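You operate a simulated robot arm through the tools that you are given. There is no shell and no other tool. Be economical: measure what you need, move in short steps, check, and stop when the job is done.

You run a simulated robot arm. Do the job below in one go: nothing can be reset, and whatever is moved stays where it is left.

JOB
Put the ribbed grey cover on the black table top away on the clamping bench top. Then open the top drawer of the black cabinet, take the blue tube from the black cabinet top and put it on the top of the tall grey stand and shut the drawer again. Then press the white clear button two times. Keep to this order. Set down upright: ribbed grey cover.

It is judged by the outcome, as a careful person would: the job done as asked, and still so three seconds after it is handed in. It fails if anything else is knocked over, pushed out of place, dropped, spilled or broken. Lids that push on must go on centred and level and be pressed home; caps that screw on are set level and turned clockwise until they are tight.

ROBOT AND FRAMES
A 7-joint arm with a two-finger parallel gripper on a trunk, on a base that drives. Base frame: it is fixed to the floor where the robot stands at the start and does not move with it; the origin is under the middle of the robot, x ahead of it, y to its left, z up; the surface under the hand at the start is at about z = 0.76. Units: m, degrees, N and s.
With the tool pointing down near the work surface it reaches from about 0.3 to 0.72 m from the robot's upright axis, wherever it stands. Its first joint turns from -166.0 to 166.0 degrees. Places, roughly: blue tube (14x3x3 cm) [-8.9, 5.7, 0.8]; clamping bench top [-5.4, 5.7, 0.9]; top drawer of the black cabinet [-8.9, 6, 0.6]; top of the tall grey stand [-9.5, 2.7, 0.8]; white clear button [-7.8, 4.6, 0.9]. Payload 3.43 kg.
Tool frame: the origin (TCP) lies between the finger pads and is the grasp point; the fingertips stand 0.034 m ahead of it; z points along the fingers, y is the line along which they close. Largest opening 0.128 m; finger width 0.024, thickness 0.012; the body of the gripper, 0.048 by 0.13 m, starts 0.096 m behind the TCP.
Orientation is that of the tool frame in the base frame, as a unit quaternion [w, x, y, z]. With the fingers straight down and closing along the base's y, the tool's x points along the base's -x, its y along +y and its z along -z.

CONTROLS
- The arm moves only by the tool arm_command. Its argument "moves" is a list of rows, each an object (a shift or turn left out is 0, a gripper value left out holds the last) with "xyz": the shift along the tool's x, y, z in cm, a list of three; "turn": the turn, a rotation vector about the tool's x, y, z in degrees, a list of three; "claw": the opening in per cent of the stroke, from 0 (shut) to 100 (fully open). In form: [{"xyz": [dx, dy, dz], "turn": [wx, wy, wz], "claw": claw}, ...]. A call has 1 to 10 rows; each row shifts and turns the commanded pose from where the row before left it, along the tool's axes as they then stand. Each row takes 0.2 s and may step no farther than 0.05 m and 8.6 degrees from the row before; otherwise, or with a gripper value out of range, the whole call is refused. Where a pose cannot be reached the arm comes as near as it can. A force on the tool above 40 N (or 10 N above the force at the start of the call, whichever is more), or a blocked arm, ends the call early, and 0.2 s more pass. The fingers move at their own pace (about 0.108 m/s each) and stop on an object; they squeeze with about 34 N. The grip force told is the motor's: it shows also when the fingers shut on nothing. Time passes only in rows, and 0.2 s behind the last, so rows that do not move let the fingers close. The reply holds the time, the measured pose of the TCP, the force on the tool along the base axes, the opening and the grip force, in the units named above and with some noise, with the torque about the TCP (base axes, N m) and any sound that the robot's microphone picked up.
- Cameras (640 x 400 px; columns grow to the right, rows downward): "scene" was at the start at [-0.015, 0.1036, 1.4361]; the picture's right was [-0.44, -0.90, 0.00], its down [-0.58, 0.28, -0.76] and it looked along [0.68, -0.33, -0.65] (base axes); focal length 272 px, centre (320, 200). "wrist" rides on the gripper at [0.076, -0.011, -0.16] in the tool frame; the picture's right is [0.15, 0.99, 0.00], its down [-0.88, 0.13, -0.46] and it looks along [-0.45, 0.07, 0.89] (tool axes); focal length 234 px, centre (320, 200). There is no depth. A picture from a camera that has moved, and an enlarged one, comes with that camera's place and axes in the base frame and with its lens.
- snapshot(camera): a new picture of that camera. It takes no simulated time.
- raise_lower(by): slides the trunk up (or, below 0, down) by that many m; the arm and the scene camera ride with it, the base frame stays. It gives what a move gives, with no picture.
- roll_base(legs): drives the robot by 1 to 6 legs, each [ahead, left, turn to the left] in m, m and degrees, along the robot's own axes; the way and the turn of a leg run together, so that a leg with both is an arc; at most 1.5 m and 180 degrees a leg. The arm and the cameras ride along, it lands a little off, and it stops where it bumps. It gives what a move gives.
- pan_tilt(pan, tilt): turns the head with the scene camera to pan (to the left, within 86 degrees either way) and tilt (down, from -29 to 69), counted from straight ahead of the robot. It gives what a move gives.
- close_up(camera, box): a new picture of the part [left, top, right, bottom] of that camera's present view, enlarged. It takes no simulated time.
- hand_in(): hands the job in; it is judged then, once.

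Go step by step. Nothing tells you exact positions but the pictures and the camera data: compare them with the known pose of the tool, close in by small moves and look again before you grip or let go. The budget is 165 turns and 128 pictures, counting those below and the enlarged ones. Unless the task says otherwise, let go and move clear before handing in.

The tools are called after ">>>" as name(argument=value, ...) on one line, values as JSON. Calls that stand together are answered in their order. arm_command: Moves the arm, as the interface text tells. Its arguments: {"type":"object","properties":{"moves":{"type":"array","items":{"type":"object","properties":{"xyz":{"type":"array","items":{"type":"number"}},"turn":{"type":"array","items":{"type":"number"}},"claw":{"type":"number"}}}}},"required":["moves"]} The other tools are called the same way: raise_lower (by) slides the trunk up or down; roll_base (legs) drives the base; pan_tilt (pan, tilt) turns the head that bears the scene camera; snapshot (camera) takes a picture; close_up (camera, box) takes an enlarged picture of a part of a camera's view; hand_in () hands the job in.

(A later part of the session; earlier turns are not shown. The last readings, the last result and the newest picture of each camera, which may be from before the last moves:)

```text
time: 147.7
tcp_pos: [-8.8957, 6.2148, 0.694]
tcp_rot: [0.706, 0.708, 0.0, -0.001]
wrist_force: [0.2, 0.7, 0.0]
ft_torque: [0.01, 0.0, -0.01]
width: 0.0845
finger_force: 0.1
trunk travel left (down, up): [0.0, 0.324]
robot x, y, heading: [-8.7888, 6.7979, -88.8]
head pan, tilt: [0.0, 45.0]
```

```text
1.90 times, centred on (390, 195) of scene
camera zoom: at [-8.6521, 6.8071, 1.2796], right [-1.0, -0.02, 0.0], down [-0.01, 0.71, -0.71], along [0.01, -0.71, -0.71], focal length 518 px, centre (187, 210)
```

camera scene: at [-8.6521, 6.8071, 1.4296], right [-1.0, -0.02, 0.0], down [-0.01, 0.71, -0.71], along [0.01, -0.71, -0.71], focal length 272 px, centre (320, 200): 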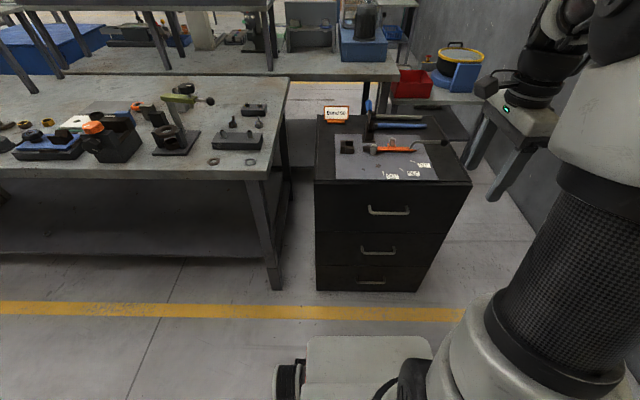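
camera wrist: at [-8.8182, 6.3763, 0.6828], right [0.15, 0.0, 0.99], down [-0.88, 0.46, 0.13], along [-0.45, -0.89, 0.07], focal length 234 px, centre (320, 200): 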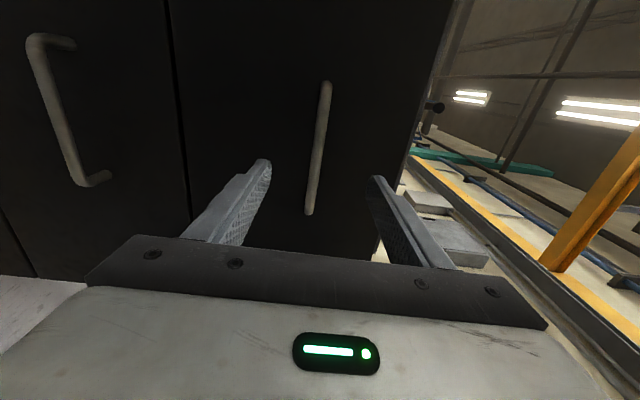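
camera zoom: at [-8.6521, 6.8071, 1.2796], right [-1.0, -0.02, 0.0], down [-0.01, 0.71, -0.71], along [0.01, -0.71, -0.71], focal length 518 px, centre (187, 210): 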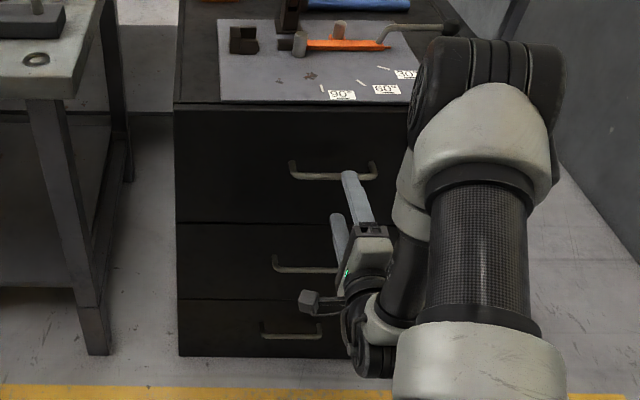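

The handle bar sits centred between the fingers. I'll advance about 7.5 cm and check before closing.

>>> arm_command(moves=[{"xyz": [0, 0, 4]}, {"xyz": [0, 0, 3.5]}, {}])

>>> snapshot(camera="wrist")

>>> close_up(camera="scene", box=[330, 130, 450, 235])

```text
time: 148.4
tcp_pos: [-8.8963, 6.1426, 0.6968]
tcp_rot: [0.707, 0.707, 0.0, 0.0]
wrist_force: [-0.8, 0.2, -0.4]
ft_torque: [0.01, 0.05, 0.02]
width: 0.0847
finger_force: 0.0
trunk travel left (down, up): [0.0, 0.324]
robot x, y, heading: [-8.7919, 6.7954, -88.9]
head pan, tilt: [0.0, 45.0]
```

```text
90 pictures are left
camera wrist: at [-8.819, 6.3036, 0.6859], right [0.15, 0.0, 0.99], down [-0.88, 0.46, 0.13], along [-0.45, -0.89, 0.07], focal length 234 px, centre (320, 200)
```

wrist: 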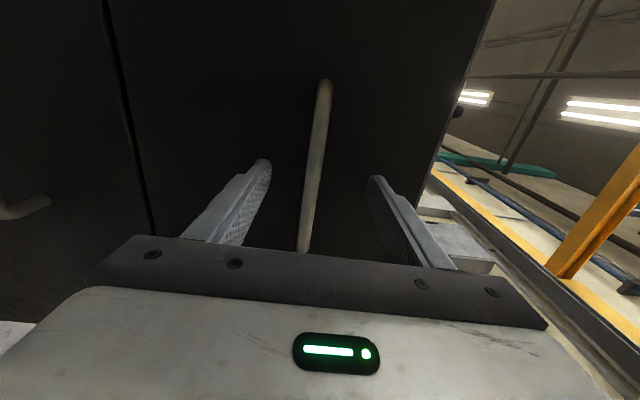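

```text
3.81 times, centred on (390, 182) of scene
camera zoom: at [-8.6521, 6.8071, 1.2796], right [-1.0, -0.02, 0.0], down [-0.01, 0.71, -0.71], along [0.01, -0.71, -0.71], focal length 1036 px, centre (53, 267)
```

zoom: 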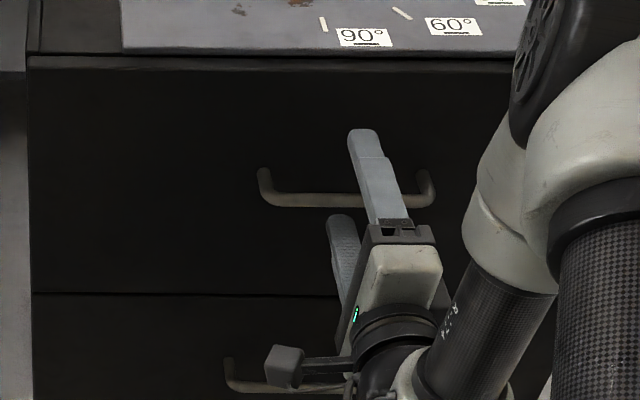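

The fingers straddle the bar. I'll close on it.

>>> arm_command(moves=[{"claw": 0}, {"claw": 0}, {"claw": 0}, {"claw": 0}, {"claw": 0}])

```text
time: 149.7
tcp_pos: [-8.8957, 6.1425, 0.6901]
tcp_rot: [0.702, 0.713, -0.002, 0.0]
wrist_force: [0.1, -0.7, -35.2]
ft_torque: [0.4, 0.11, -0.35]
width: 0.0115
finger_force: 44.9
trunk travel left (down, up): [0.0, 0.324]
robot x, y, heading: [-8.7899, 6.7971, -89.0]
head pan, tilt: [0.0, 45.0]
```

Gripped with a vertical strain; I'll ease the hand down slightly and then pull.

>>> arm_command(moves=[{"xyz": [0, -0.6, 0]}, {}, {"xyz": [0, 0, -1]}, {"xyz": [0, 0, -1]}])

```text
time: 150.7
tcp_pos: [-8.8956, 6.1613, 0.6897]
tcp_rot: [0.707, 0.708, -0.001, 0.0]
wrist_force: [-1.6, -1.6, -15.6]
ft_torque: [0.26, -0.02, 0.61]
width: 0.0117
finger_force: 44.8
trunk travel left (down, up): [0.0, 0.324]
robot x, y, heading: [-8.7907, 6.7964, -88.7]
head pan, tilt: [0.0, 45.0]
```

Low pulling force; I'll pull more and then check that the drawer follows.

>>> arm_command(moves=[{"xyz": [0, -0.2, -2]}, {"xyz": [0, 0, -2]}, {"xyz": [0, 0, -2]}, {"xyz": [0, 0, -2]}, {}])

>>> snapshot(camera="scene")

```text
time: 151.8
tcp_pos: [-8.8958, 6.2428, 0.6899]
tcp_rot: [0.708, 0.706, -0.001, 0.0]
wrist_force: [-6.3, 0.3, 10.2]
ft_torque: [-0.15, -0.08, 0.96]
width: 0.0113
finger_force: 45.4
trunk travel left (down, up): [0.0, 0.324]
robot x, y, heading: [-8.7872, 6.7954, -88.7]
head pan, tilt: [0.0, 45.0]
```

```text
88 pictures are left
camera scene: at [-8.6523, 6.8077, 1.2798], right [-1.0, -0.02, 0.0], down [-0.01, 0.71, -0.71], along [0.01, -0.71, -0.71], focal length 272 px, centre (320, 200)
```

scene: 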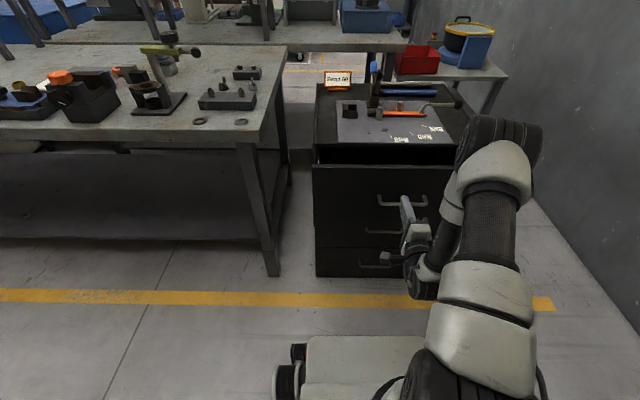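

The drawer is opening (10 cm). I'll keep pulling.

>>> arm_command(moves=[{"xyz": [0, 0, -2]}, {"xyz": [0, 0, -2]}, {"xyz": [0, 0, -2]}, {"xyz": [0, 0, -2]}, {"xyz": [0, 0, -2]}, {}])

```text
time: 153.2
tcp_pos: [-8.8959, 6.3428, 0.6897]
tcp_rot: [0.709, 0.705, -0.001, -0.003]
wrist_force: [-17.2, 0.3, 23.2]
ft_torque: [-0.28, -0.07, 0.15]
width: 0.0117
finger_force: 45.4
trunk travel left (down, up): [0.0, 0.324]
robot x, y, heading: [-8.7906, 6.7948, -89.0]
head pan, tilt: [0.0, 45.0]
```

Side strain is building up, so I'll relieve it and pull a little more.

>>> arm_command(moves=[{"xyz": [-0.6, 0.5, 0]}, {"xyz": [0, 0, -2]}, {"xyz": [0, 0, -2]}, {}])

>>> snapshot(camera="scene")

```text
time: 154.4
tcp_pos: [-8.8958, 6.382, 0.6901]
tcp_rot: [0.702, 0.712, 0.001, 0.006]
wrist_force: [3.3, 0.0, -6.3]
ft_torque: [0.15, 0.44, -0.44]
width: 0.0115
finger_force: 45.1
trunk travel left (down, up): [0.0, 0.324]
robot x, y, heading: [-8.7911, 6.7967, -88.4]
head pan, tilt: [0.0, 45.0]
stopped in row 4: the force on the tool passed its limit at 41 N (the readings are from after the stop); the commanded pose is now the measured one
```

```text
87 pictures are left
camera scene: at [-8.6515, 6.807, 1.2799], right [-1.0, -0.02, 0.0], down [-0.01, 0.71, -0.71], along [0.01, -0.71, -0.71], focal length 272 px, centre (320, 200)
```

scene: 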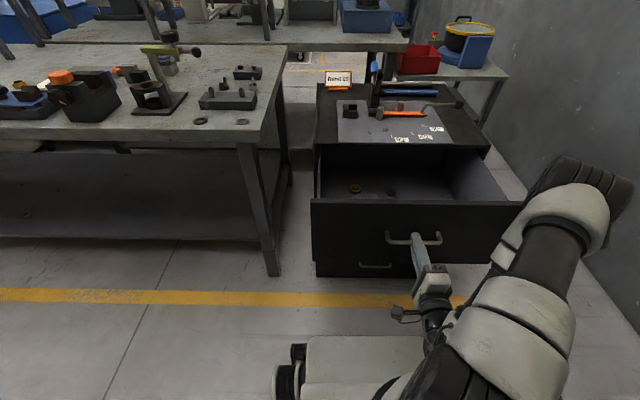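

The drawer is 24 cm out. I'll back the base a few centimetres to see whether it has more travel.

>>> roll_base(legs=[[-0.07, 0, 0]])

>>> snapshot(camera="scene")

```text
time: 155.4
tcp_pos: [-8.8962, 6.452, 0.6894]
tcp_rot: [0.703, 0.711, 0.002, 0.006]
wrist_force: [15.8, 0.7, -12.2]
ft_torque: [0.12, 0.52, -0.03]
width: 0.0116
finger_force: 45.3
trunk travel left (down, up): [0.0, 0.324]
robot x, y, heading: [-8.7929, 6.8647, -89.1]
head pan, tilt: [0.0, 45.0]
```

```text
86 pictures are left
camera scene: at [-8.6524, 6.8763, 1.2795], right [-1.0, -0.02, 0.0], down [-0.01, 0.71, -0.71], along [0.01, -0.71, -0.71], focal length 272 px, centre (320, 200)
```

scene: 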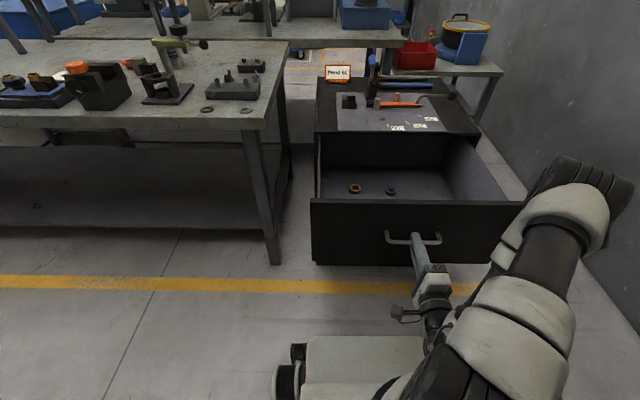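

It has opened to 31 cm. One more small pull to find its stop.

>>> roll_base(legs=[[-0.05, 0, 0]])

>>> arm_command(moves=[{"xyz": [-0.3, 0.2, 0]}, {"xyz": [0, 0, -0.5]}, {}])

```text
time: 156.3
tcp_pos: [-8.8956, 6.5005, 0.6905]
tcp_rot: [0.703, 0.711, 0.003, 0.008]
wrist_force: [9.5, 0.3, -4.6]
ft_torque: [0.01, 0.62, -0.36]
width: 0.0116
finger_force: 45.1
trunk travel left (down, up): [0.0, 0.324]
robot x, y, heading: [-8.793, 6.9147, -88.9]
head pan, tilt: [0.0, 45.0]
```

```text
time: 157.1
tcp_pos: [-8.8969, 6.5071, 0.6899]
tcp_rot: [0.7, 0.714, 0.005, 0.011]
wrist_force: [26.3, -0.8, -21.5]
ft_torque: [0.21, 0.79, -0.18]
width: 0.0118
finger_force: 44.7
trunk travel left (down, up): [0.0, 0.324]
robot x, y, heading: [-8.7928, 6.9135, -88.7]
head pan, tilt: [0.0, 45.0]
```

The drawer is 36 cm open, which is ample. I'll relax the strain, release the handle and back off.

>>> arm_command(moves=[{"xyz": [0.5, -0.4, 0]}, {"claw": 50}, {"claw": 50}, {"claw": 50}])

>>> roll_base(legs=[[-0.1, 0, 0]])

>>> snapshot(camera="scene")

```text
time: 158.1
tcp_pos: [-8.8959, 6.5078, 0.6896]
tcp_rot: [0.703, 0.711, 0.003, 0.008]
wrist_force: [0.9, 0.1, 0.3]
ft_torque: [-0.02, 0.0, -0.01]
width: 0.0638
finger_force: 0.0
trunk travel left (down, up): [0.0, 0.324]
robot x, y, heading: [-8.793, 6.9112, -88.8]
head pan, tilt: [0.0, 45.0]
```

```text
time: 159.3
tcp_pos: [-8.8965, 6.6056, 0.6895]
tcp_rot: [0.703, 0.711, 0.003, 0.009]
wrist_force: [-0.6, 0.4, 0.2]
ft_torque: [-0.03, 0.05, 0.03]
width: 0.0642
finger_force: 0.0
trunk travel left (down, up): [0.0, 0.324]
robot x, y, heading: [-8.7951, 7.0121, -89.2]
head pan, tilt: [0.0, 45.0]
```

```text
85 pictures are left
camera scene: at [-8.656, 7.0246, 1.2796], right [-1.0, -0.02, 0.0], down [-0.02, 0.71, -0.71], along [0.02, -0.71, -0.71], focal length 272 px, centre (320, 200)
```

scene: 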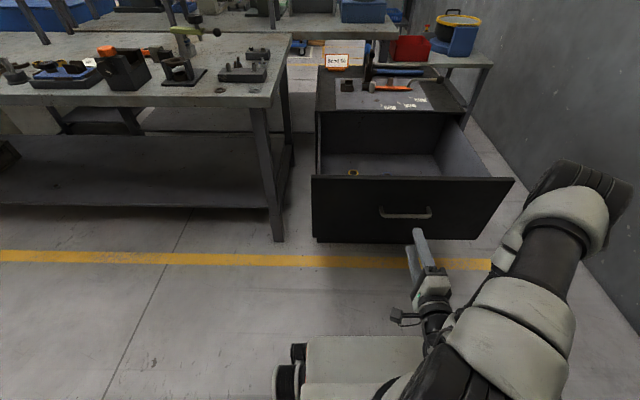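

Released cleanly. I'll raise the trunk and look at the cabinet top for the blue tube.

>>> raise_lower(by=0.3)

>>> close_up(camera="scene", box=[310, 60, 520, 190])

```text
time: 162.3
tcp_pos: [-8.8962, 6.606, 0.9885]
tcp_rot: [0.703, 0.711, 0.003, 0.009]
wrist_force: [-0.2, -0.1, 0.0]
ft_torque: [0.01, 0.01, 0.0]
width: 0.0644
finger_force: 0.0
trunk travel left (down, up): [-0.3, 0.024]
robot x, y, heading: [-8.793, 7.0128, -89.0]
head pan, tilt: [0.0, 45.0]
```

```text
3.05 times, centred on (415, 125) of scene
camera zoom: at [-8.656, 7.0246, 1.5796], right [-1.0, -0.02, 0.0], down [-0.02, 0.71, -0.71], along [0.02, -0.71, -0.71], focal length 829 px, centre (30, 429)
```

zoom: 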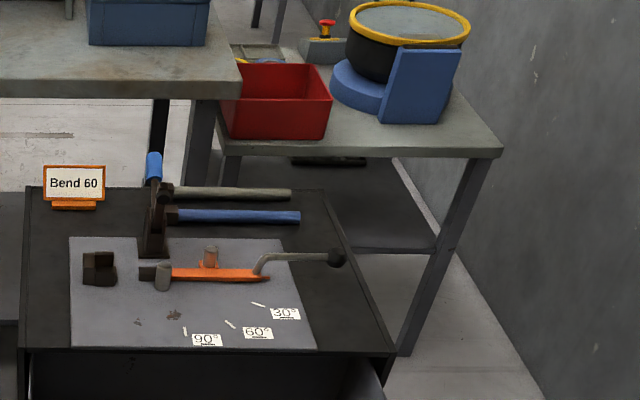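

Two blue items are candidates: a lying rod and a piece near a dark stand. I'll enlarge further.

>>> close_up(camera="scene", box=[340, 100, 430, 156])

```text
7.11 times, centred on (385, 128) of scene
camera zoom: at [-8.656, 7.0246, 1.5796], right [-1.0, -0.02, 0.0], down [-0.02, 0.71, -0.71], along [0.02, -0.71, -0.71], focal length 1934 px, centre (-142, 712)
```

zoom: 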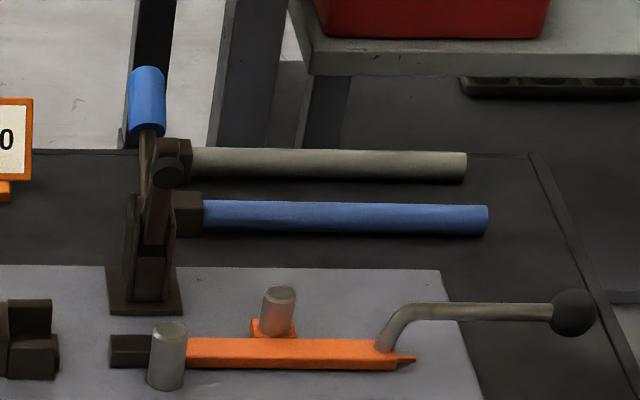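

I can't be sure yet which piece is the free tube, and the drawer blocks the front. I'll point the tool down again, then move into the gap between the cabinet and the wall on the right.

>>> arm_command(moves=[{"turn": [8.5, 0, 0]}, {"turn": [8.5, 0, 0]}, {"turn": [8.5, 0, 0]}, {"turn": [8.5, 0, 0]}, {"turn": [8.5, 0, 0]}, {"turn": [8.5, 0, 0]}, {"turn": [8.5, 0, 0]}, {"turn": [8.5, 0, 0]}, {"turn": [8.5, 0, 0]}, {"turn": [8.5, 0, 0]}])

>>> arm_command(moves=[{"turn": [4.3, 0, 0]}, {"xyz": [0, 0, -4]}, {"xyz": [0, 0, -4]}, {"xyz": [0, 0, -4]}])

>>> roll_base(legs=[[0, -0.77, 0]])

>>> snapshot(camera="scene")

```text
time: 164.5
tcp_pos: [-8.9147, 6.5789, 0.9647]
tcp_rot: [0.037, 0.999, 0.009, 0.005]
wrist_force: [0.6, -0.5, -0.1]
ft_torque: [0.01, 0.01, 0.02]
width: 0.0639
finger_force: 0.0
out of reach, approached as far as the arm can: row 2, 3, 4
trunk travel left (down, up): [-0.3, 0.024]
robot x, y, heading: [-8.7919, 7.015, -88.9]
head pan, tilt: [0.0, 45.0]
```

```text
time: 165.5
tcp_pos: [-8.9137, 6.5802, 1.0819]
tcp_rot: [0.0, 1.0, 0.008, 0.004]
wrist_force: [-0.6, 0.4, -0.3]
ft_torque: [0.01, -0.01, 0.04]
width: 0.0639
finger_force: 0.0
trunk travel left (down, up): [-0.3, 0.024]
robot x, y, heading: [-8.7977, 7.0111, -88.9]
head pan, tilt: [0.0, 45.0]
```

```text
time: 173.3
tcp_pos: [-9.6918, 6.569, 1.0822]
tcp_rot: [0.001, 1.0, 0.004, 0.004]
wrist_force: [0.4, 0.1, 0.9]
ft_torque: [0.01, -0.01, 0.02]
width: 0.0642
finger_force: 0.0
trunk travel left (down, up): [-0.3, 0.024]
robot x, y, heading: [-9.569, 7.0002, -89.2]
head pan, tilt: [0.0, 45.0]
```

```text
82 pictures are left
camera scene: at [-9.4313, 7.0103, 1.5796], right [-1.0, -0.01, 0.0], down [-0.01, 0.71, -0.71], along [0.01, -0.71, -0.71], focal length 272 px, centre (320, 200)
```

scene: 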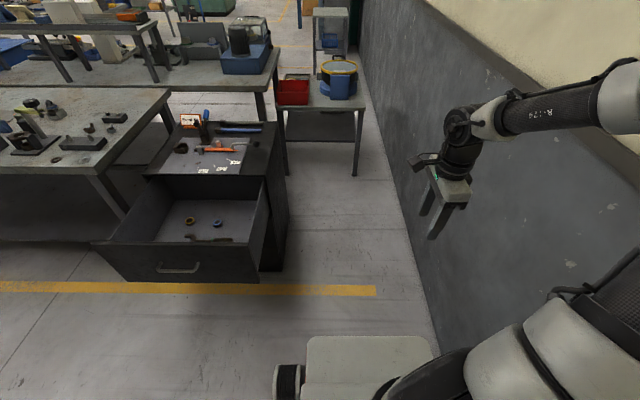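

The gap is open to y≈5.5. The arm's elbow is near the wall, so I'll swing the hand to the left (over the cabinet side) first.

>>> arm_command(moves=[{"xyz": [4.5, 0, 0]}, {"xyz": [4.5, 0, 0]}, {"xyz": [4.5, 0, 0]}, {"xyz": [4.5, 0, 0]}, {"xyz": [4.5, 0, 0]}, {"xyz": [4.5, -1, 0]}, {"xyz": [4.5, -1, 0]}, {"xyz": [4.5, -1, 0]}, {"xyz": [4.5, -1, 0]}, {"xyz": [4.5, -1, 0]}])

>>> pan_tilt(pan=30, tilt=45)

>>> snapshot(camera="scene")

>>> snapshot(camera="wrist")

```text
time: 175.5
tcp_pos: [-9.2435, 6.6208, 1.0837]
tcp_rot: [-0.001, 1.0, 0.004, 0.004]
wrist_force: [-0.3, 0.5, 0.5]
ft_torque: [0.02, -0.02, -0.01]
width: 0.064
finger_force: 0.0
trunk travel left (down, up): [-0.3, 0.024]
robot x, y, heading: [-9.5689, 6.9994, -89.3]
head pan, tilt: [0.0, 45.0]
```

```text
time: 176.5
tcp_pos: [-9.2434, 6.6204, 1.0842]
tcp_rot: [0.001, 1.0, 0.005, 0.005]
wrist_force: [0.5, -0.4, 1.0]
ft_torque: [0.02, 0.01, 0.02]
width: 0.064
finger_force: 0.1
trunk travel left (down, up): [-0.3, 0.024]
robot x, y, heading: [-9.569, 7.0004, -89.3]
head pan, tilt: [30.0, 45.0]
```

```text
81 pictures are left
camera scene: at [-9.3908, 7.0216, 1.5796], right [-0.86, -0.51, 0.0], down [-0.36, 0.61, -0.71], along [0.36, -0.61, -0.71], focal length 272 px, centre (320, 200)
```

scene: 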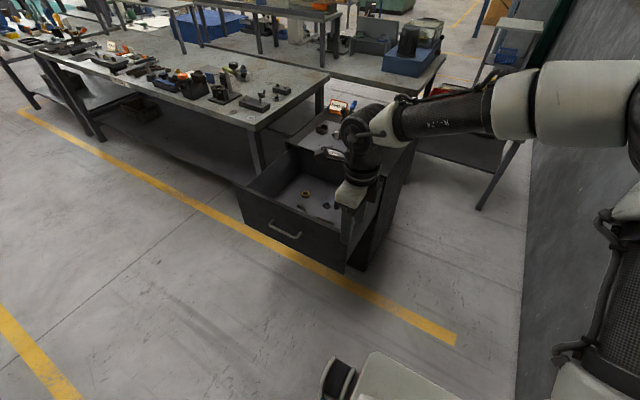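

```text
80 pictures are left
camera wrist: at [-9.1686, 6.6336, 1.2454], right [0.15, -0.99, 0.0], down [-0.88, -0.14, 0.45], along [-0.44, -0.07, -0.89], focal length 234 px, centre (320, 200)
```

wrist: 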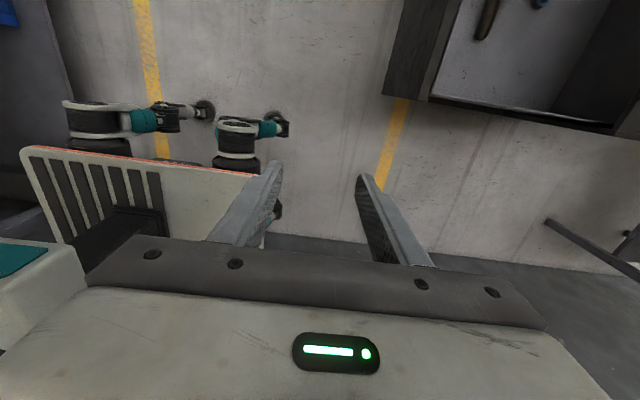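

The base is compact, so there is room. I'll drive forward about 0.8 m into the gap.

>>> roll_base(legs=[[0.8, 0, 0]])

>>> pan_tilt(pan=75, tilt=45)

>>> snapshot(camera="scene")

>>> snapshot(camera="wrist")

```text
time: 180.9
tcp_pos: [-9.2316, 5.8028, 1.0841]
tcp_rot: [0.0, 1.0, 0.005, 0.004]
wrist_force: [0.2, 0.2, 1.4]
ft_torque: [-0.02, 0.01, 0.04]
width: 0.0639
finger_force: 0.1
trunk travel left (down, up): [-0.3, 0.024]
robot x, y, heading: [-9.558, 6.1818, -89.2]
head pan, tilt: [30.0, 45.0]
```

```text
time: 182.0
tcp_pos: [-9.2324, 5.8033, 1.0858]
tcp_rot: [0.0, 1.0, 0.005, 0.004]
wrist_force: [0.0, -0.4, -0.1]
ft_torque: [0.0, -0.01, 0.03]
width: 0.0641
finger_force: 0.0
trunk travel left (down, up): [-0.3, 0.024]
robot x, y, heading: [-9.5569, 6.1858, -89.0]
head pan, tilt: [75.0, 45.0]
```

```text
79 pictures are left
camera scene: at [-9.3426, 6.2536, 1.5796], right [-0.25, -0.97, 0.0], down [-0.69, 0.17, -0.71], along [0.69, -0.17, -0.71], focal length 272 px, centre (320, 200)
```

scene: 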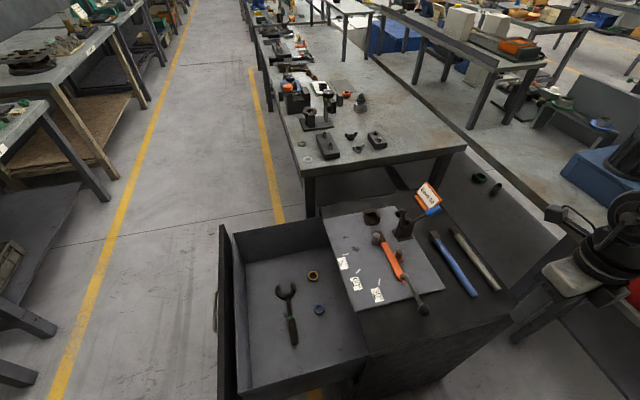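

```text
78 pictures are left
camera wrist: at [-9.1566, 5.8161, 1.2454], right [0.16, -0.99, 0.0], down [-0.88, -0.14, 0.45], along [-0.44, -0.07, -0.89], focal length 234 px, centre (320, 200)
```

wrist: 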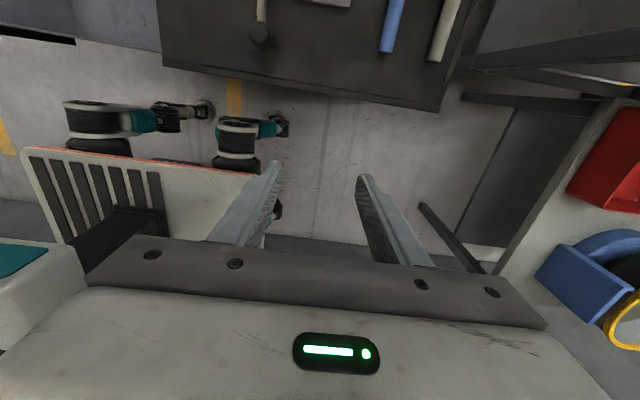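

Now the cabinet top is well in view. I'll enlarge the tools on it.

>>> close_up(camera="scene", box=[340, 165, 530, 315])

```text
2.67 times, centred on (435, 240) of scene
camera zoom: at [-9.3426, 6.2536, 1.5796], right [-0.25, -0.97, 0.0], down [-0.69, 0.17, -0.71], along [0.69, -0.17, -0.71], focal length 725 px, centre (13, 93)
```

zoom: 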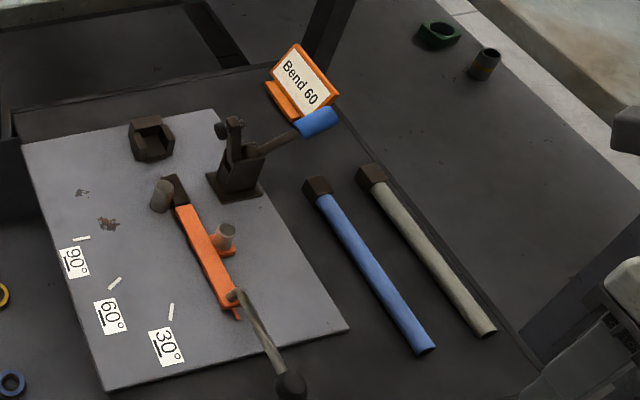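

The blue tube lies along x at y≈5.731, from x≈-8.88 (dark plug) to -9.10, centre z≈0.82, with the grey tube 8 cm behind it. I'll shift the hand, drive 0.3 m further, and get above it.

>>> arm_command(moves=[{"xyz": [2.5, -4, 0]}, {"xyz": [2.5, -4, 0]}, {"xyz": [2.5, -4, 0]}, {"xyz": [2.5, -4, 0]}, {"xyz": [0, -4, 0]}])

>>> roll_base(legs=[[0.3, 0, 0]])

>>> snapshot(camera="scene")

>>> snapshot(camera="wrist")

```text
time: 183.2
tcp_pos: [-9.1328, 6.0056, 1.0889]
tcp_rot: [0.001, 1.0, 0.004, 0.004]
wrist_force: [0.9, 0.6, -0.1]
ft_torque: [0.04, -0.02, -0.01]
width: 0.064
finger_force: 0.1
trunk travel left (down, up): [-0.3, 0.024]
robot x, y, heading: [-9.5565, 6.1803, -89.1]
head pan, tilt: [75.0, 45.0]
```

```text
time: 185.2
tcp_pos: [-9.131, 5.7087, 1.0874]
tcp_rot: [0.0, 1.0, 0.003, 0.004]
wrist_force: [0.4, -0.6, 0.3]
ft_torque: [0.02, 0.02, 0.04]
width: 0.064
finger_force: 0.1
trunk travel left (down, up): [-0.3, 0.024]
robot x, y, heading: [-9.554, 5.8861, -89.4]
head pan, tilt: [75.0, 45.0]
```

```text
76 pictures are left
camera scene: at [-9.3386, 5.9573, 1.5796], right [-0.25, -0.97, 0.0], down [-0.69, 0.18, -0.71], along [0.68, -0.18, -0.71], focal length 272 px, centre (320, 200)
```

scene: 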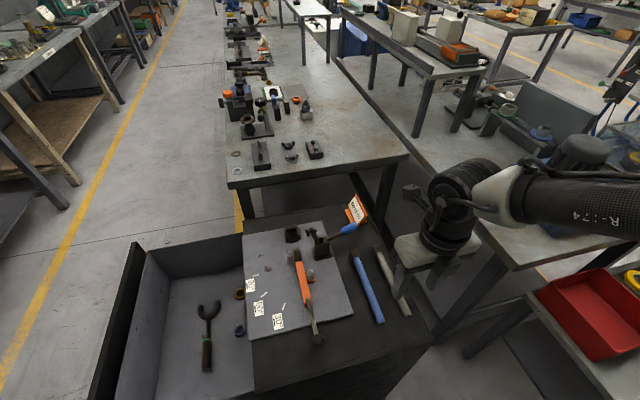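

```text
75 pictures are left
camera wrist: at [-9.055, 5.7216, 1.2485], right [0.15, -0.99, 0.0], down [-0.88, -0.14, 0.45], along [-0.44, -0.07, -0.89], focal length 234 px, centre (320, 200)
```

wrist: 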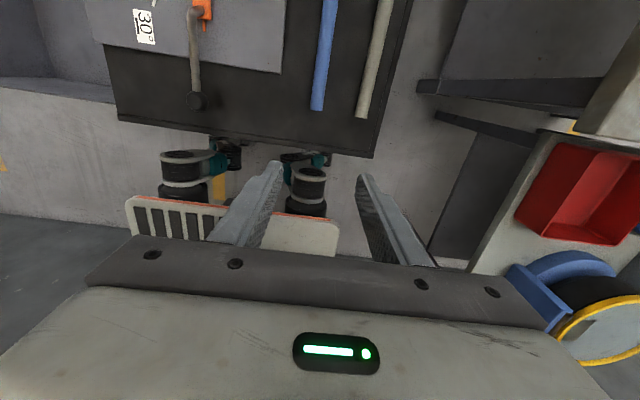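

I'll move over the tube centre at x≈-9.0 and come down to just above it.

>>> arm_command(moves=[{"xyz": [4.4, -0.5, 0]}, {"xyz": [4.4, -0.5, 0]}, {"xyz": [4.3, -0.3, 0]}, {"xyz": [0, 0, 4.5]}, {"xyz": [0, 0, 4.5]}, {"xyz": [0, 0, 4.5]}, {"xyz": [0, 0, 4.5]}, {}])

>>> snapshot(camera="wrist")

>>> snapshot(camera="scene")

```text
time: 187.0
tcp_pos: [-8.9968, 5.722, 0.9069]
tcp_rot: [0.001, 1.0, 0.003, 0.004]
wrist_force: [0.0, 0.6, 0.0]
ft_torque: [-0.02, -0.02, -0.02]
width: 0.0641
finger_force: 0.1
trunk travel left (down, up): [-0.3, 0.024]
robot x, y, heading: [-9.5596, 5.8888, -89.2]
head pan, tilt: [75.0, 45.0]
```

```text
74 pictures are left
camera wrist: at [-8.9218, 5.7345, 1.0677], right [0.15, -0.99, 0.0], down [-0.88, -0.14, 0.45], along [-0.44, -0.07, -0.89], focal length 234 px, centre (320, 200)
```

wrist: 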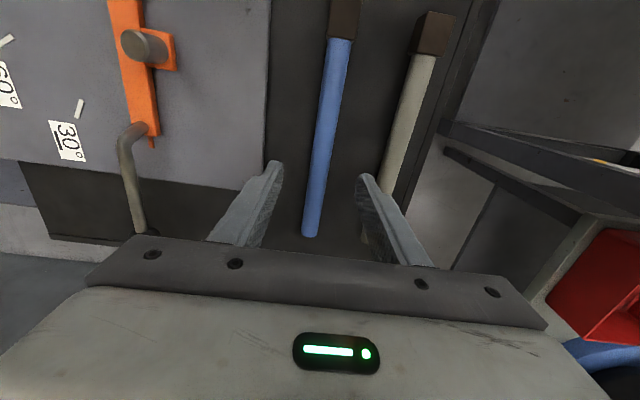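

```text
73 pictures are left
camera scene: at [-9.3385, 5.9575, 1.5796], right [-0.25, -0.97, 0.0], down [-0.69, 0.18, -0.71], along [0.68, -0.18, -0.71], focal length 272 px, centre (320, 200)
```

scene: 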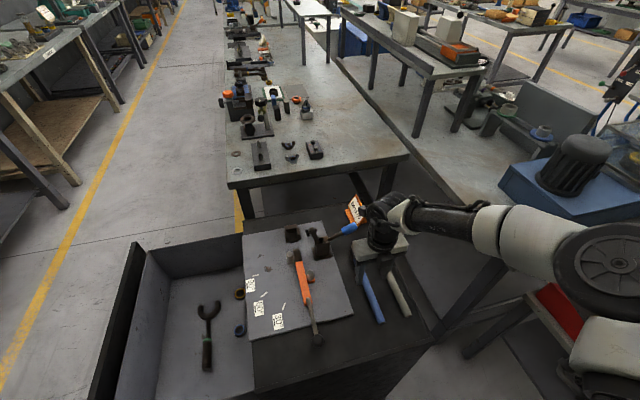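

The tube lies centred between the fingers. I'll lower slowly until the tips are near the cabinet top.

>>> arm_command(moves=[{"xyz": [1, 0, 3]}, {"xyz": [0, 0, 2.2]}, {"xyz": [0, 0, 0.8]}, {"xyz": [0, 0, 0.5]}, {"xyz": [0, 0, 0.4]}, {"xyz": [0, 0, 0.4]}, {}])

>>> snapshot(camera="wrist")

```text
time: 188.6
tcp_pos: [-8.9871, 5.7219, 0.8364]
tcp_rot: [0.0, 1.0, 0.003, 0.004]
wrist_force: [0.0, -0.1, 1.0]
ft_torque: [0.0, -0.03, 0.01]
width: 0.064
finger_force: 0.1
trunk travel left (down, up): [-0.3, 0.024]
robot x, y, heading: [-9.5531, 5.8859, -89.4]
head pan, tilt: [75.0, 45.0]
```

```text
72 pictures are left
camera wrist: at [-8.9117, 5.7351, 0.9963], right [0.15, -0.99, 0.0], down [-0.88, -0.14, 0.45], along [-0.44, -0.07, -0.89], focal length 234 px, centre (320, 200)
```

wrist: 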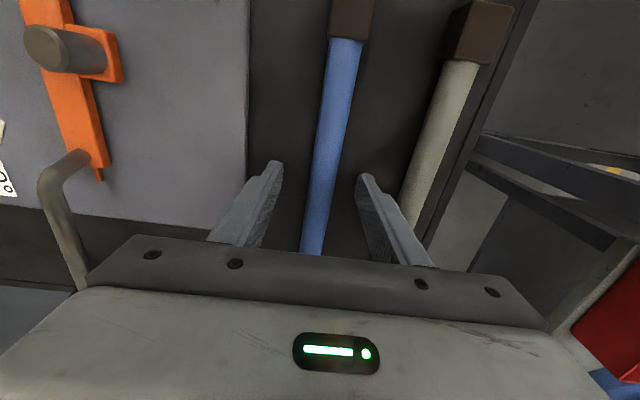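

No contact yet; I'll continue down in small steps until the tips touch.

>>> arm_command(moves=[{"xyz": [0, 0, 0.4]}, {"xyz": [0, 0, 0.4]}, {"xyz": [0, 0, 0.4]}, {"xyz": [0, 0, 0.3]}, {}])

>>> close_up(camera="scene", box=[310, 190, 450, 350])

```text
time: 189.3
tcp_pos: [-8.9876, 5.7225, 0.8333]
tcp_rot: [0.001, 1.0, 0.003, 0.006]
wrist_force: [-11.7, -0.2, 21.2]
ft_torque: [0.76, 0.66, 0.37]
width: 0.0639
finger_force: 0.1
trunk travel left (down, up): [-0.3, 0.024]
robot x, y, heading: [-9.555, 5.887, -89.5]
head pan, tilt: [75.0, 45.0]
stopped in row 3: the force on the tool passed its limit at 44 N (the readings are from after the stop); the commanded pose is now the measured one
```

```text
2.50 times, centred on (380, 270) of scene
camera zoom: at [-9.3418, 5.9578, 1.5803], right [-0.25, -0.97, 0.0], down [-0.68, 0.18, -0.71], along [0.69, -0.18, -0.71], focal length 680 px, centre (170, 25)
```

zoom: 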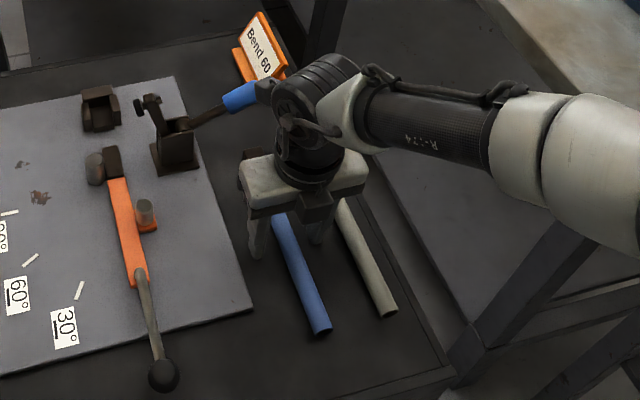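

The left fingertip touched the surface (tip at z≈0.80). I'll lift 3 mm and close on the tube.

>>> arm_command(moves=[{"xyz": [0, -0.1, -0.3]}, {"claw": 0}, {"claw": 0}, {"claw": 0}, {"claw": 0}])

>>> snapshot(camera="wrist")

```text
time: 190.5
tcp_pos: [-8.9854, 5.721, 0.8339]
tcp_rot: [0.002, 1.0, 0.003, 0.005]
wrist_force: [2.2, -0.1, 2.5]
ft_torque: [-0.01, -0.55, 0.01]
width: 0.0212
finger_force: 34.2
trunk travel left (down, up): [-0.3, 0.024]
robot x, y, heading: [-9.5564, 5.8835, -89.5]
head pan, tilt: [75.0, 45.0]
```

```text
70 pictures are left
camera wrist: at [-8.9101, 5.7358, 0.9947], right [0.15, -0.99, 0.0], down [-0.88, -0.14, 0.45], along [-0.44, -0.07, -0.89], focal length 234 px, centre (320, 200)
```

wrist: 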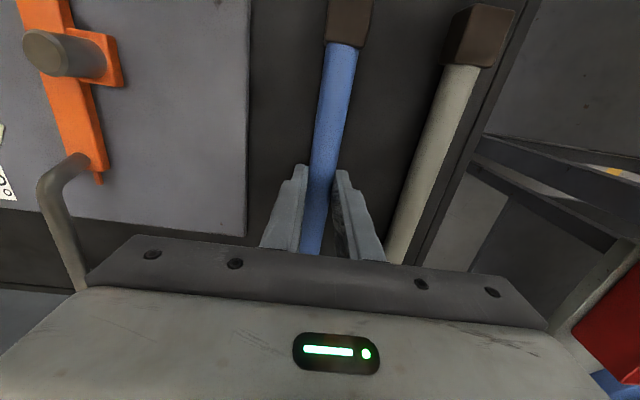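

Gripped (21 mm diameter). I'll lift straight up a few centimetres and check.

>>> arm_command(moves=[{"xyz": [0, 0, -1]}, {"xyz": [0, 0, -2]}, {"xyz": [0, 0, -3]}, {"xyz": [0, 0, -4]}, {}])

>>> snapshot(camera="wrist")

>>> close_up(camera="scene", box=[290, 150, 490, 350])

```text
time: 191.7
tcp_pos: [-8.9861, 5.7213, 0.9324]
tcp_rot: [0.0, 1.0, 0.003, 0.005]
wrist_force: [0.1, 0.7, -1.4]
ft_torque: [0.04, 0.03, -0.01]
width: 0.0209
finger_force: 34.4
trunk travel left (down, up): [-0.3, 0.024]
robot x, y, heading: [-9.5551, 5.8861, -89.4]
head pan, tilt: [75.0, 45.0]
```

```text
69 pictures are left
camera wrist: at [-8.9107, 5.7358, 1.0939], right [0.15, -0.99, 0.0], down [-0.88, -0.14, 0.45], along [-0.44, -0.07, -0.89], focal length 234 px, centre (320, 200)
```

wrist: 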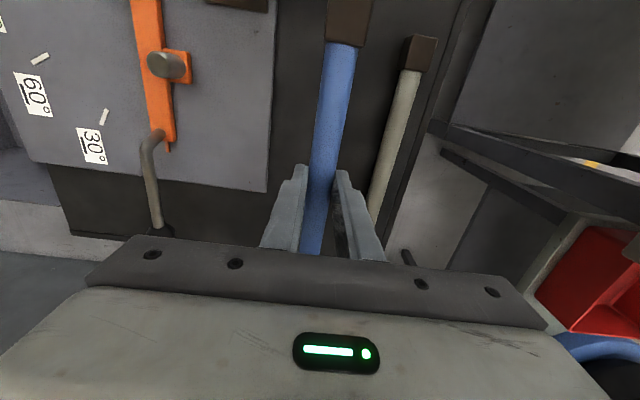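

```text
2.00 times, centred on (390, 250) of scene
camera zoom: at [-9.3388, 5.9575, 1.5796], right [-0.25, -0.97, 0.0], down [-0.68, 0.18, -0.71], along [0.68, -0.18, -0.71], focal length 544 px, centre (180, 100)
```

zoom: 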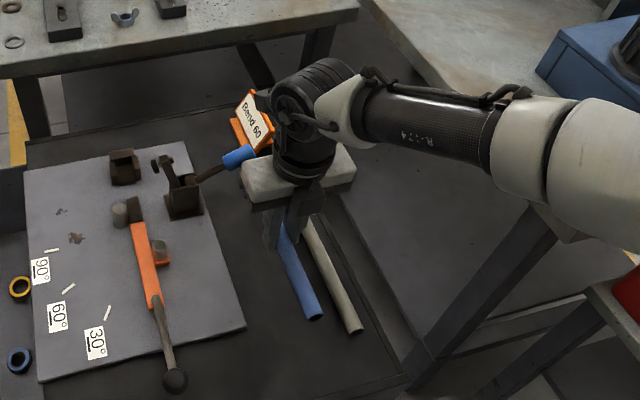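

The tube with its plug is up and everything else is undisturbed. I'll lift higher and back out of the gap.

>>> arm_command(moves=[{"xyz": [0, 0, -4.5]}, {"xyz": [0, 0, -4.5]}, {"xyz": [0, 0, -4.5]}, {"xyz": [0, 0, -4.5]}, {"xyz": [-4, 0, 0]}, {"xyz": [-4, 0, 0]}, {"xyz": [-4, 0, 0]}])

>>> roll_base(legs=[[-0.95, 0, 0]])

>>> snapshot(camera="scene")

```text
time: 193.3
tcp_pos: [-9.1068, 5.7215, 1.112]
tcp_rot: [0.001, 1.0, 0.003, 0.005]
wrist_force: [-0.3, 0.7, -1.6]
ft_torque: [0.02, 0.04, 0.0]
width: 0.0211
finger_force: 34.4
trunk travel left (down, up): [-0.3, 0.024]
robot x, y, heading: [-9.5586, 5.8837, -89.5]
head pan, tilt: [75.0, 45.0]
```

```text
time: 198.2
tcp_pos: [-9.125, 6.6743, 1.1115]
tcp_rot: [0.0, 1.0, 0.014, 0.005]
wrist_force: [-0.4, -0.4, -0.4]
ft_torque: [0.0, 0.04, -0.01]
width: 0.0211
finger_force: 34.6
trunk travel left (down, up): [-0.3, 0.024]
robot x, y, heading: [-9.5735, 6.8307, -88.1]
head pan, tilt: [75.0, 45.0]
```

```text
67 pictures are left
camera scene: at [-9.3608, 6.9056, 1.5796], right [-0.23, -0.97, 0.0], down [-0.69, 0.16, -0.71], along [0.69, -0.16, -0.71], focal length 272 px, centre (320, 200)
```

scene: 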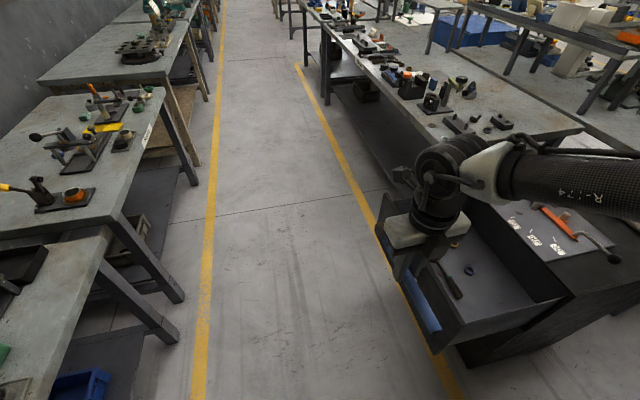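

Tube is carried safely. I'll shift back 0.1 m to clear the open drawer, straighten and strafe east along the aisle.

>>> roll_base(legs=[[-0.12, 0, -1.9], [0, 1.5, 0], [0, 1.5, 0]])

```text
time: 227.4
tcp_pos: [-6.1698, 6.7878, 1.1114]
tcp_rot: [0.0, 1.0, 0.008, 0.005]
wrist_force: [0.0, -1.1, -1.2]
ft_torque: [-0.02, 0.09, -0.03]
width: 0.0208
finger_force: 33.8
trunk travel left (down, up): [-0.3, 0.024]
robot x, y, heading: [-6.6189, 6.9491, -88.9]
head pan, tilt: [75.0, 45.0]
```

Continuing east, then south past the bench end to y≈3.85.

>>> roll_base(legs=[[0, 1.5, -0.6], [0, 1.0, 0]])

>>> pan_tilt(pan=0, tilt=30)

>>> snapshot(camera="scene")

```text
time: 251.0
tcp_pos: [-3.7209, 6.8174, 1.1108]
tcp_rot: [0.0, 1.0, 0.002, 0.005]
wrist_force: [0.1, 0.5, -1.2]
ft_torque: [0.0, 0.04, 0.02]
width: 0.0209
finger_force: 34.0
trunk travel left (down, up): [-0.3, 0.024]
robot x, y, heading: [-4.1669, 6.9825, -89.3]
head pan, tilt: [75.0, 45.0]
```

```text
time: 252.5
tcp_pos: [-3.7217, 6.8185, 1.1109]
tcp_rot: [0.0, 1.0, 0.003, 0.005]
wrist_force: [-0.2, 1.1, -1.0]
ft_torque: [-0.02, 0.04, -0.04]
width: 0.0208
finger_force: 33.9
trunk travel left (down, up): [-0.3, 0.024]
robot x, y, heading: [-4.1705, 6.9845, -89.3]
head pan, tilt: [0.0, 30.0]
```

```text
66 pictures are left
camera scene: at [-4.0303, 6.9844, 1.6022], right [-1.0, -0.01, 0.0], down [-0.01, 0.5, -0.87], along [0.01, -0.87, -0.5], focal length 272 px, centre (320, 200)
```

scene: 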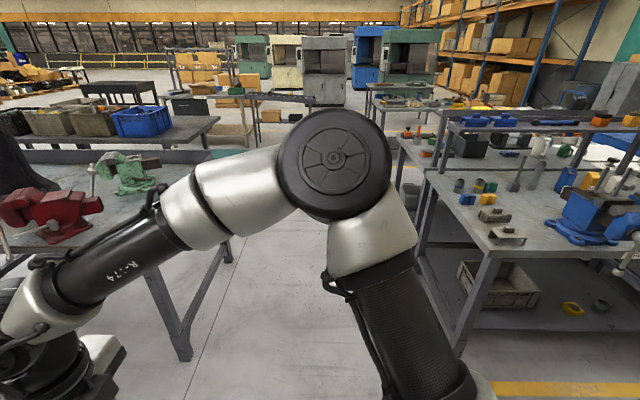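

A bench with vises is on the left from x≈-3.25, so the tube (to x≈-3.6) will clear it. Driving south.

>>> roll_base(legs=[[1.5, 0, -0.8], [1.5, 0, 0], [0.1, 0, 0]])

>>> pan_tilt(pan=-75, tilt=20)

>>> snapshot(camera="scene")

```text
time: 267.7
tcp_pos: [-3.7412, 3.7084, 1.1122]
tcp_rot: [-0.001, 1.0, -0.001, 0.005]
wrist_force: [-1.1, -0.5, -1.6]
ft_torque: [0.02, 0.02, -0.01]
width: 0.0209
finger_force: 33.9
trunk travel left (down, up): [-0.3, 0.024]
robot x, y, heading: [-4.1883, 3.8776, -89.6]
head pan, tilt: [0.0, 30.0]
```

```text
time: 269.2
tcp_pos: [-3.7426, 3.7075, 1.1119]
tcp_rot: [0.001, 1.0, -0.002, 0.005]
wrist_force: [-0.2, 0.0, -1.7]
ft_torque: [-0.05, 0.07, 0.01]
width: 0.021
finger_force: 34.1
trunk travel left (down, up): [-0.3, 0.024]
robot x, y, heading: [-4.1924, 3.8799, -89.9]
head pan, tilt: [-75.0, 20.0]
```

```text
65 pictures are left
camera scene: at [-4.1386, 3.9435, 1.6183], right [-0.26, 0.97, 0.0], down [0.33, 0.09, -0.94], along [-0.91, -0.24, -0.34], focal length 272 px, centre (320, 200)
```

scene: 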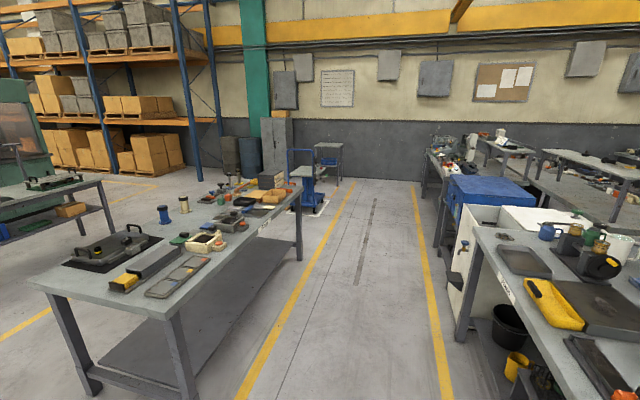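

The aisle continues west. The tall stand should be near column 329, row 145; I'll enlarge there.

>>> close_up(camera="scene", box=[270, 120, 430, 220])

>>> close_up(camera="scene", box=[410, 120, 640, 264])

```text
4.00 times, centred on (350, 170) of scene
camera zoom: at [-4.1386, 3.9435, 1.6183], right [-0.26, 0.97, 0.0], down [0.33, 0.09, -0.94], along [-0.91, -0.24, -0.34], focal length 1088 px, centre (200, 320)
```

zoom: 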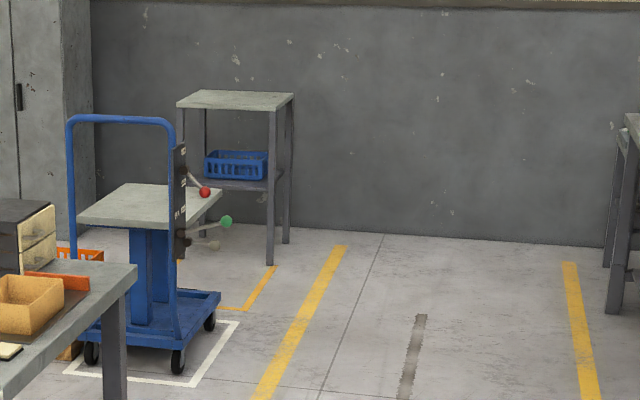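

```text
2.78 times, centred on (525, 192) of scene
camera zoom: at [-4.1386, 3.9435, 1.6183], right [-0.26, 0.97, 0.0], down [0.33, 0.09, -0.94], along [-0.91, -0.24, -0.34], focal length 755 px, centre (-249, 222)
```

zoom: 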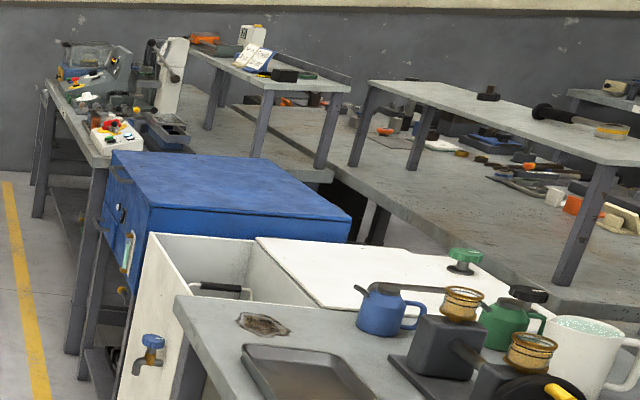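

The stand's top is empty, at x≈-9.8…-9.33, y≈2.45…2.95. I'll strafe west along the aisle toward it.

>>> roll_base(legs=[[0, -1.5, 0], [0, -1.5, 0]])

>>> snapshot(camera="scene")

```text
time: 297.8
tcp_pos: [-6.7384, 3.7477, 1.1133]
tcp_rot: [0.001, 1.0, -0.026, 0.005]
wrist_force: [-0.9, 0.1, -2.1]
ft_torque: [0.0, 0.04, -0.02]
width: 0.0209
finger_force: 33.7
trunk travel left (down, up): [-0.3, 0.024]
robot x, y, heading: [-7.1739, 3.9383, -92.8]
head pan, tilt: [-75.0, 20.0]
```

```text
62 pictures are left
camera scene: at [-7.1248, 4.0015, 1.6183], right [-0.21, 0.98, 0.0], down [0.33, 0.07, -0.94], along [-0.92, -0.2, -0.34], focal length 272 px, centre (320, 200)
```

scene: 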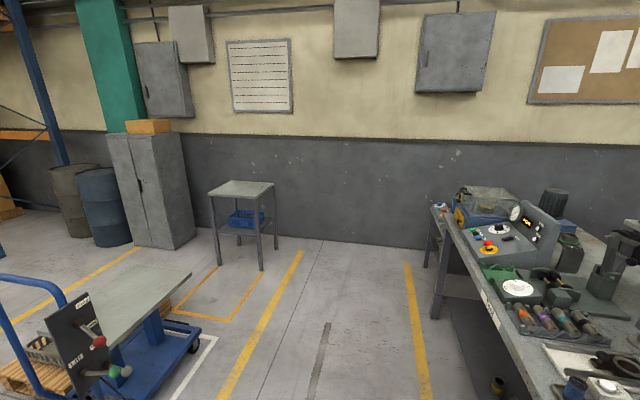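

The stand's front right leg is near (-9.32, 2.92). I'll straighten and strafe to x≈-9.4.

>>> roll_base(legs=[[0, 0, 2.8], [0.1, -1.4, 0], [0.1, -0.85, 0]])

>>> pan_tilt(pan=0, tilt=45)

>>> snapshot(camera="scene")

```text
time: 319.9
tcp_pos: [-8.9712, 3.5802, 1.1117]
tcp_rot: [0.0, 1.0, -0.007, 0.004]
wrist_force: [-0.1, -0.2, -1.1]
ft_torque: [0.01, 0.03, 0.02]
width: 0.0208
finger_force: 34.1
trunk travel left (down, up): [-0.3, 0.024]
robot x, y, heading: [-9.4144, 3.7563, -90.7]
head pan, tilt: [-75.0, 20.0]
```

```text
time: 321.3
tcp_pos: [-8.9712, 3.5811, 1.1115]
tcp_rot: [0.0, 1.0, -0.007, 0.004]
wrist_force: [0.6, 0.6, -1.2]
ft_torque: [-0.01, 0.03, -0.02]
width: 0.0212
finger_force: 33.9
trunk travel left (down, up): [-0.3, 0.024]
robot x, y, heading: [-9.4133, 3.752, -90.8]
head pan, tilt: [0.0, 45.0]
```

```text
61 pictures are left
camera scene: at [-9.2767, 3.7622, 1.5796], right [-1.0, 0.01, 0.0], down [0.01, 0.71, -0.71], along [-0.01, -0.71, -0.71], focal length 272 px, centre (320, 200)
```

scene: 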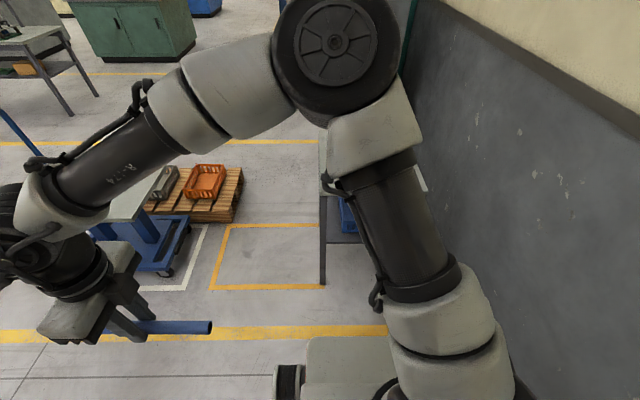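

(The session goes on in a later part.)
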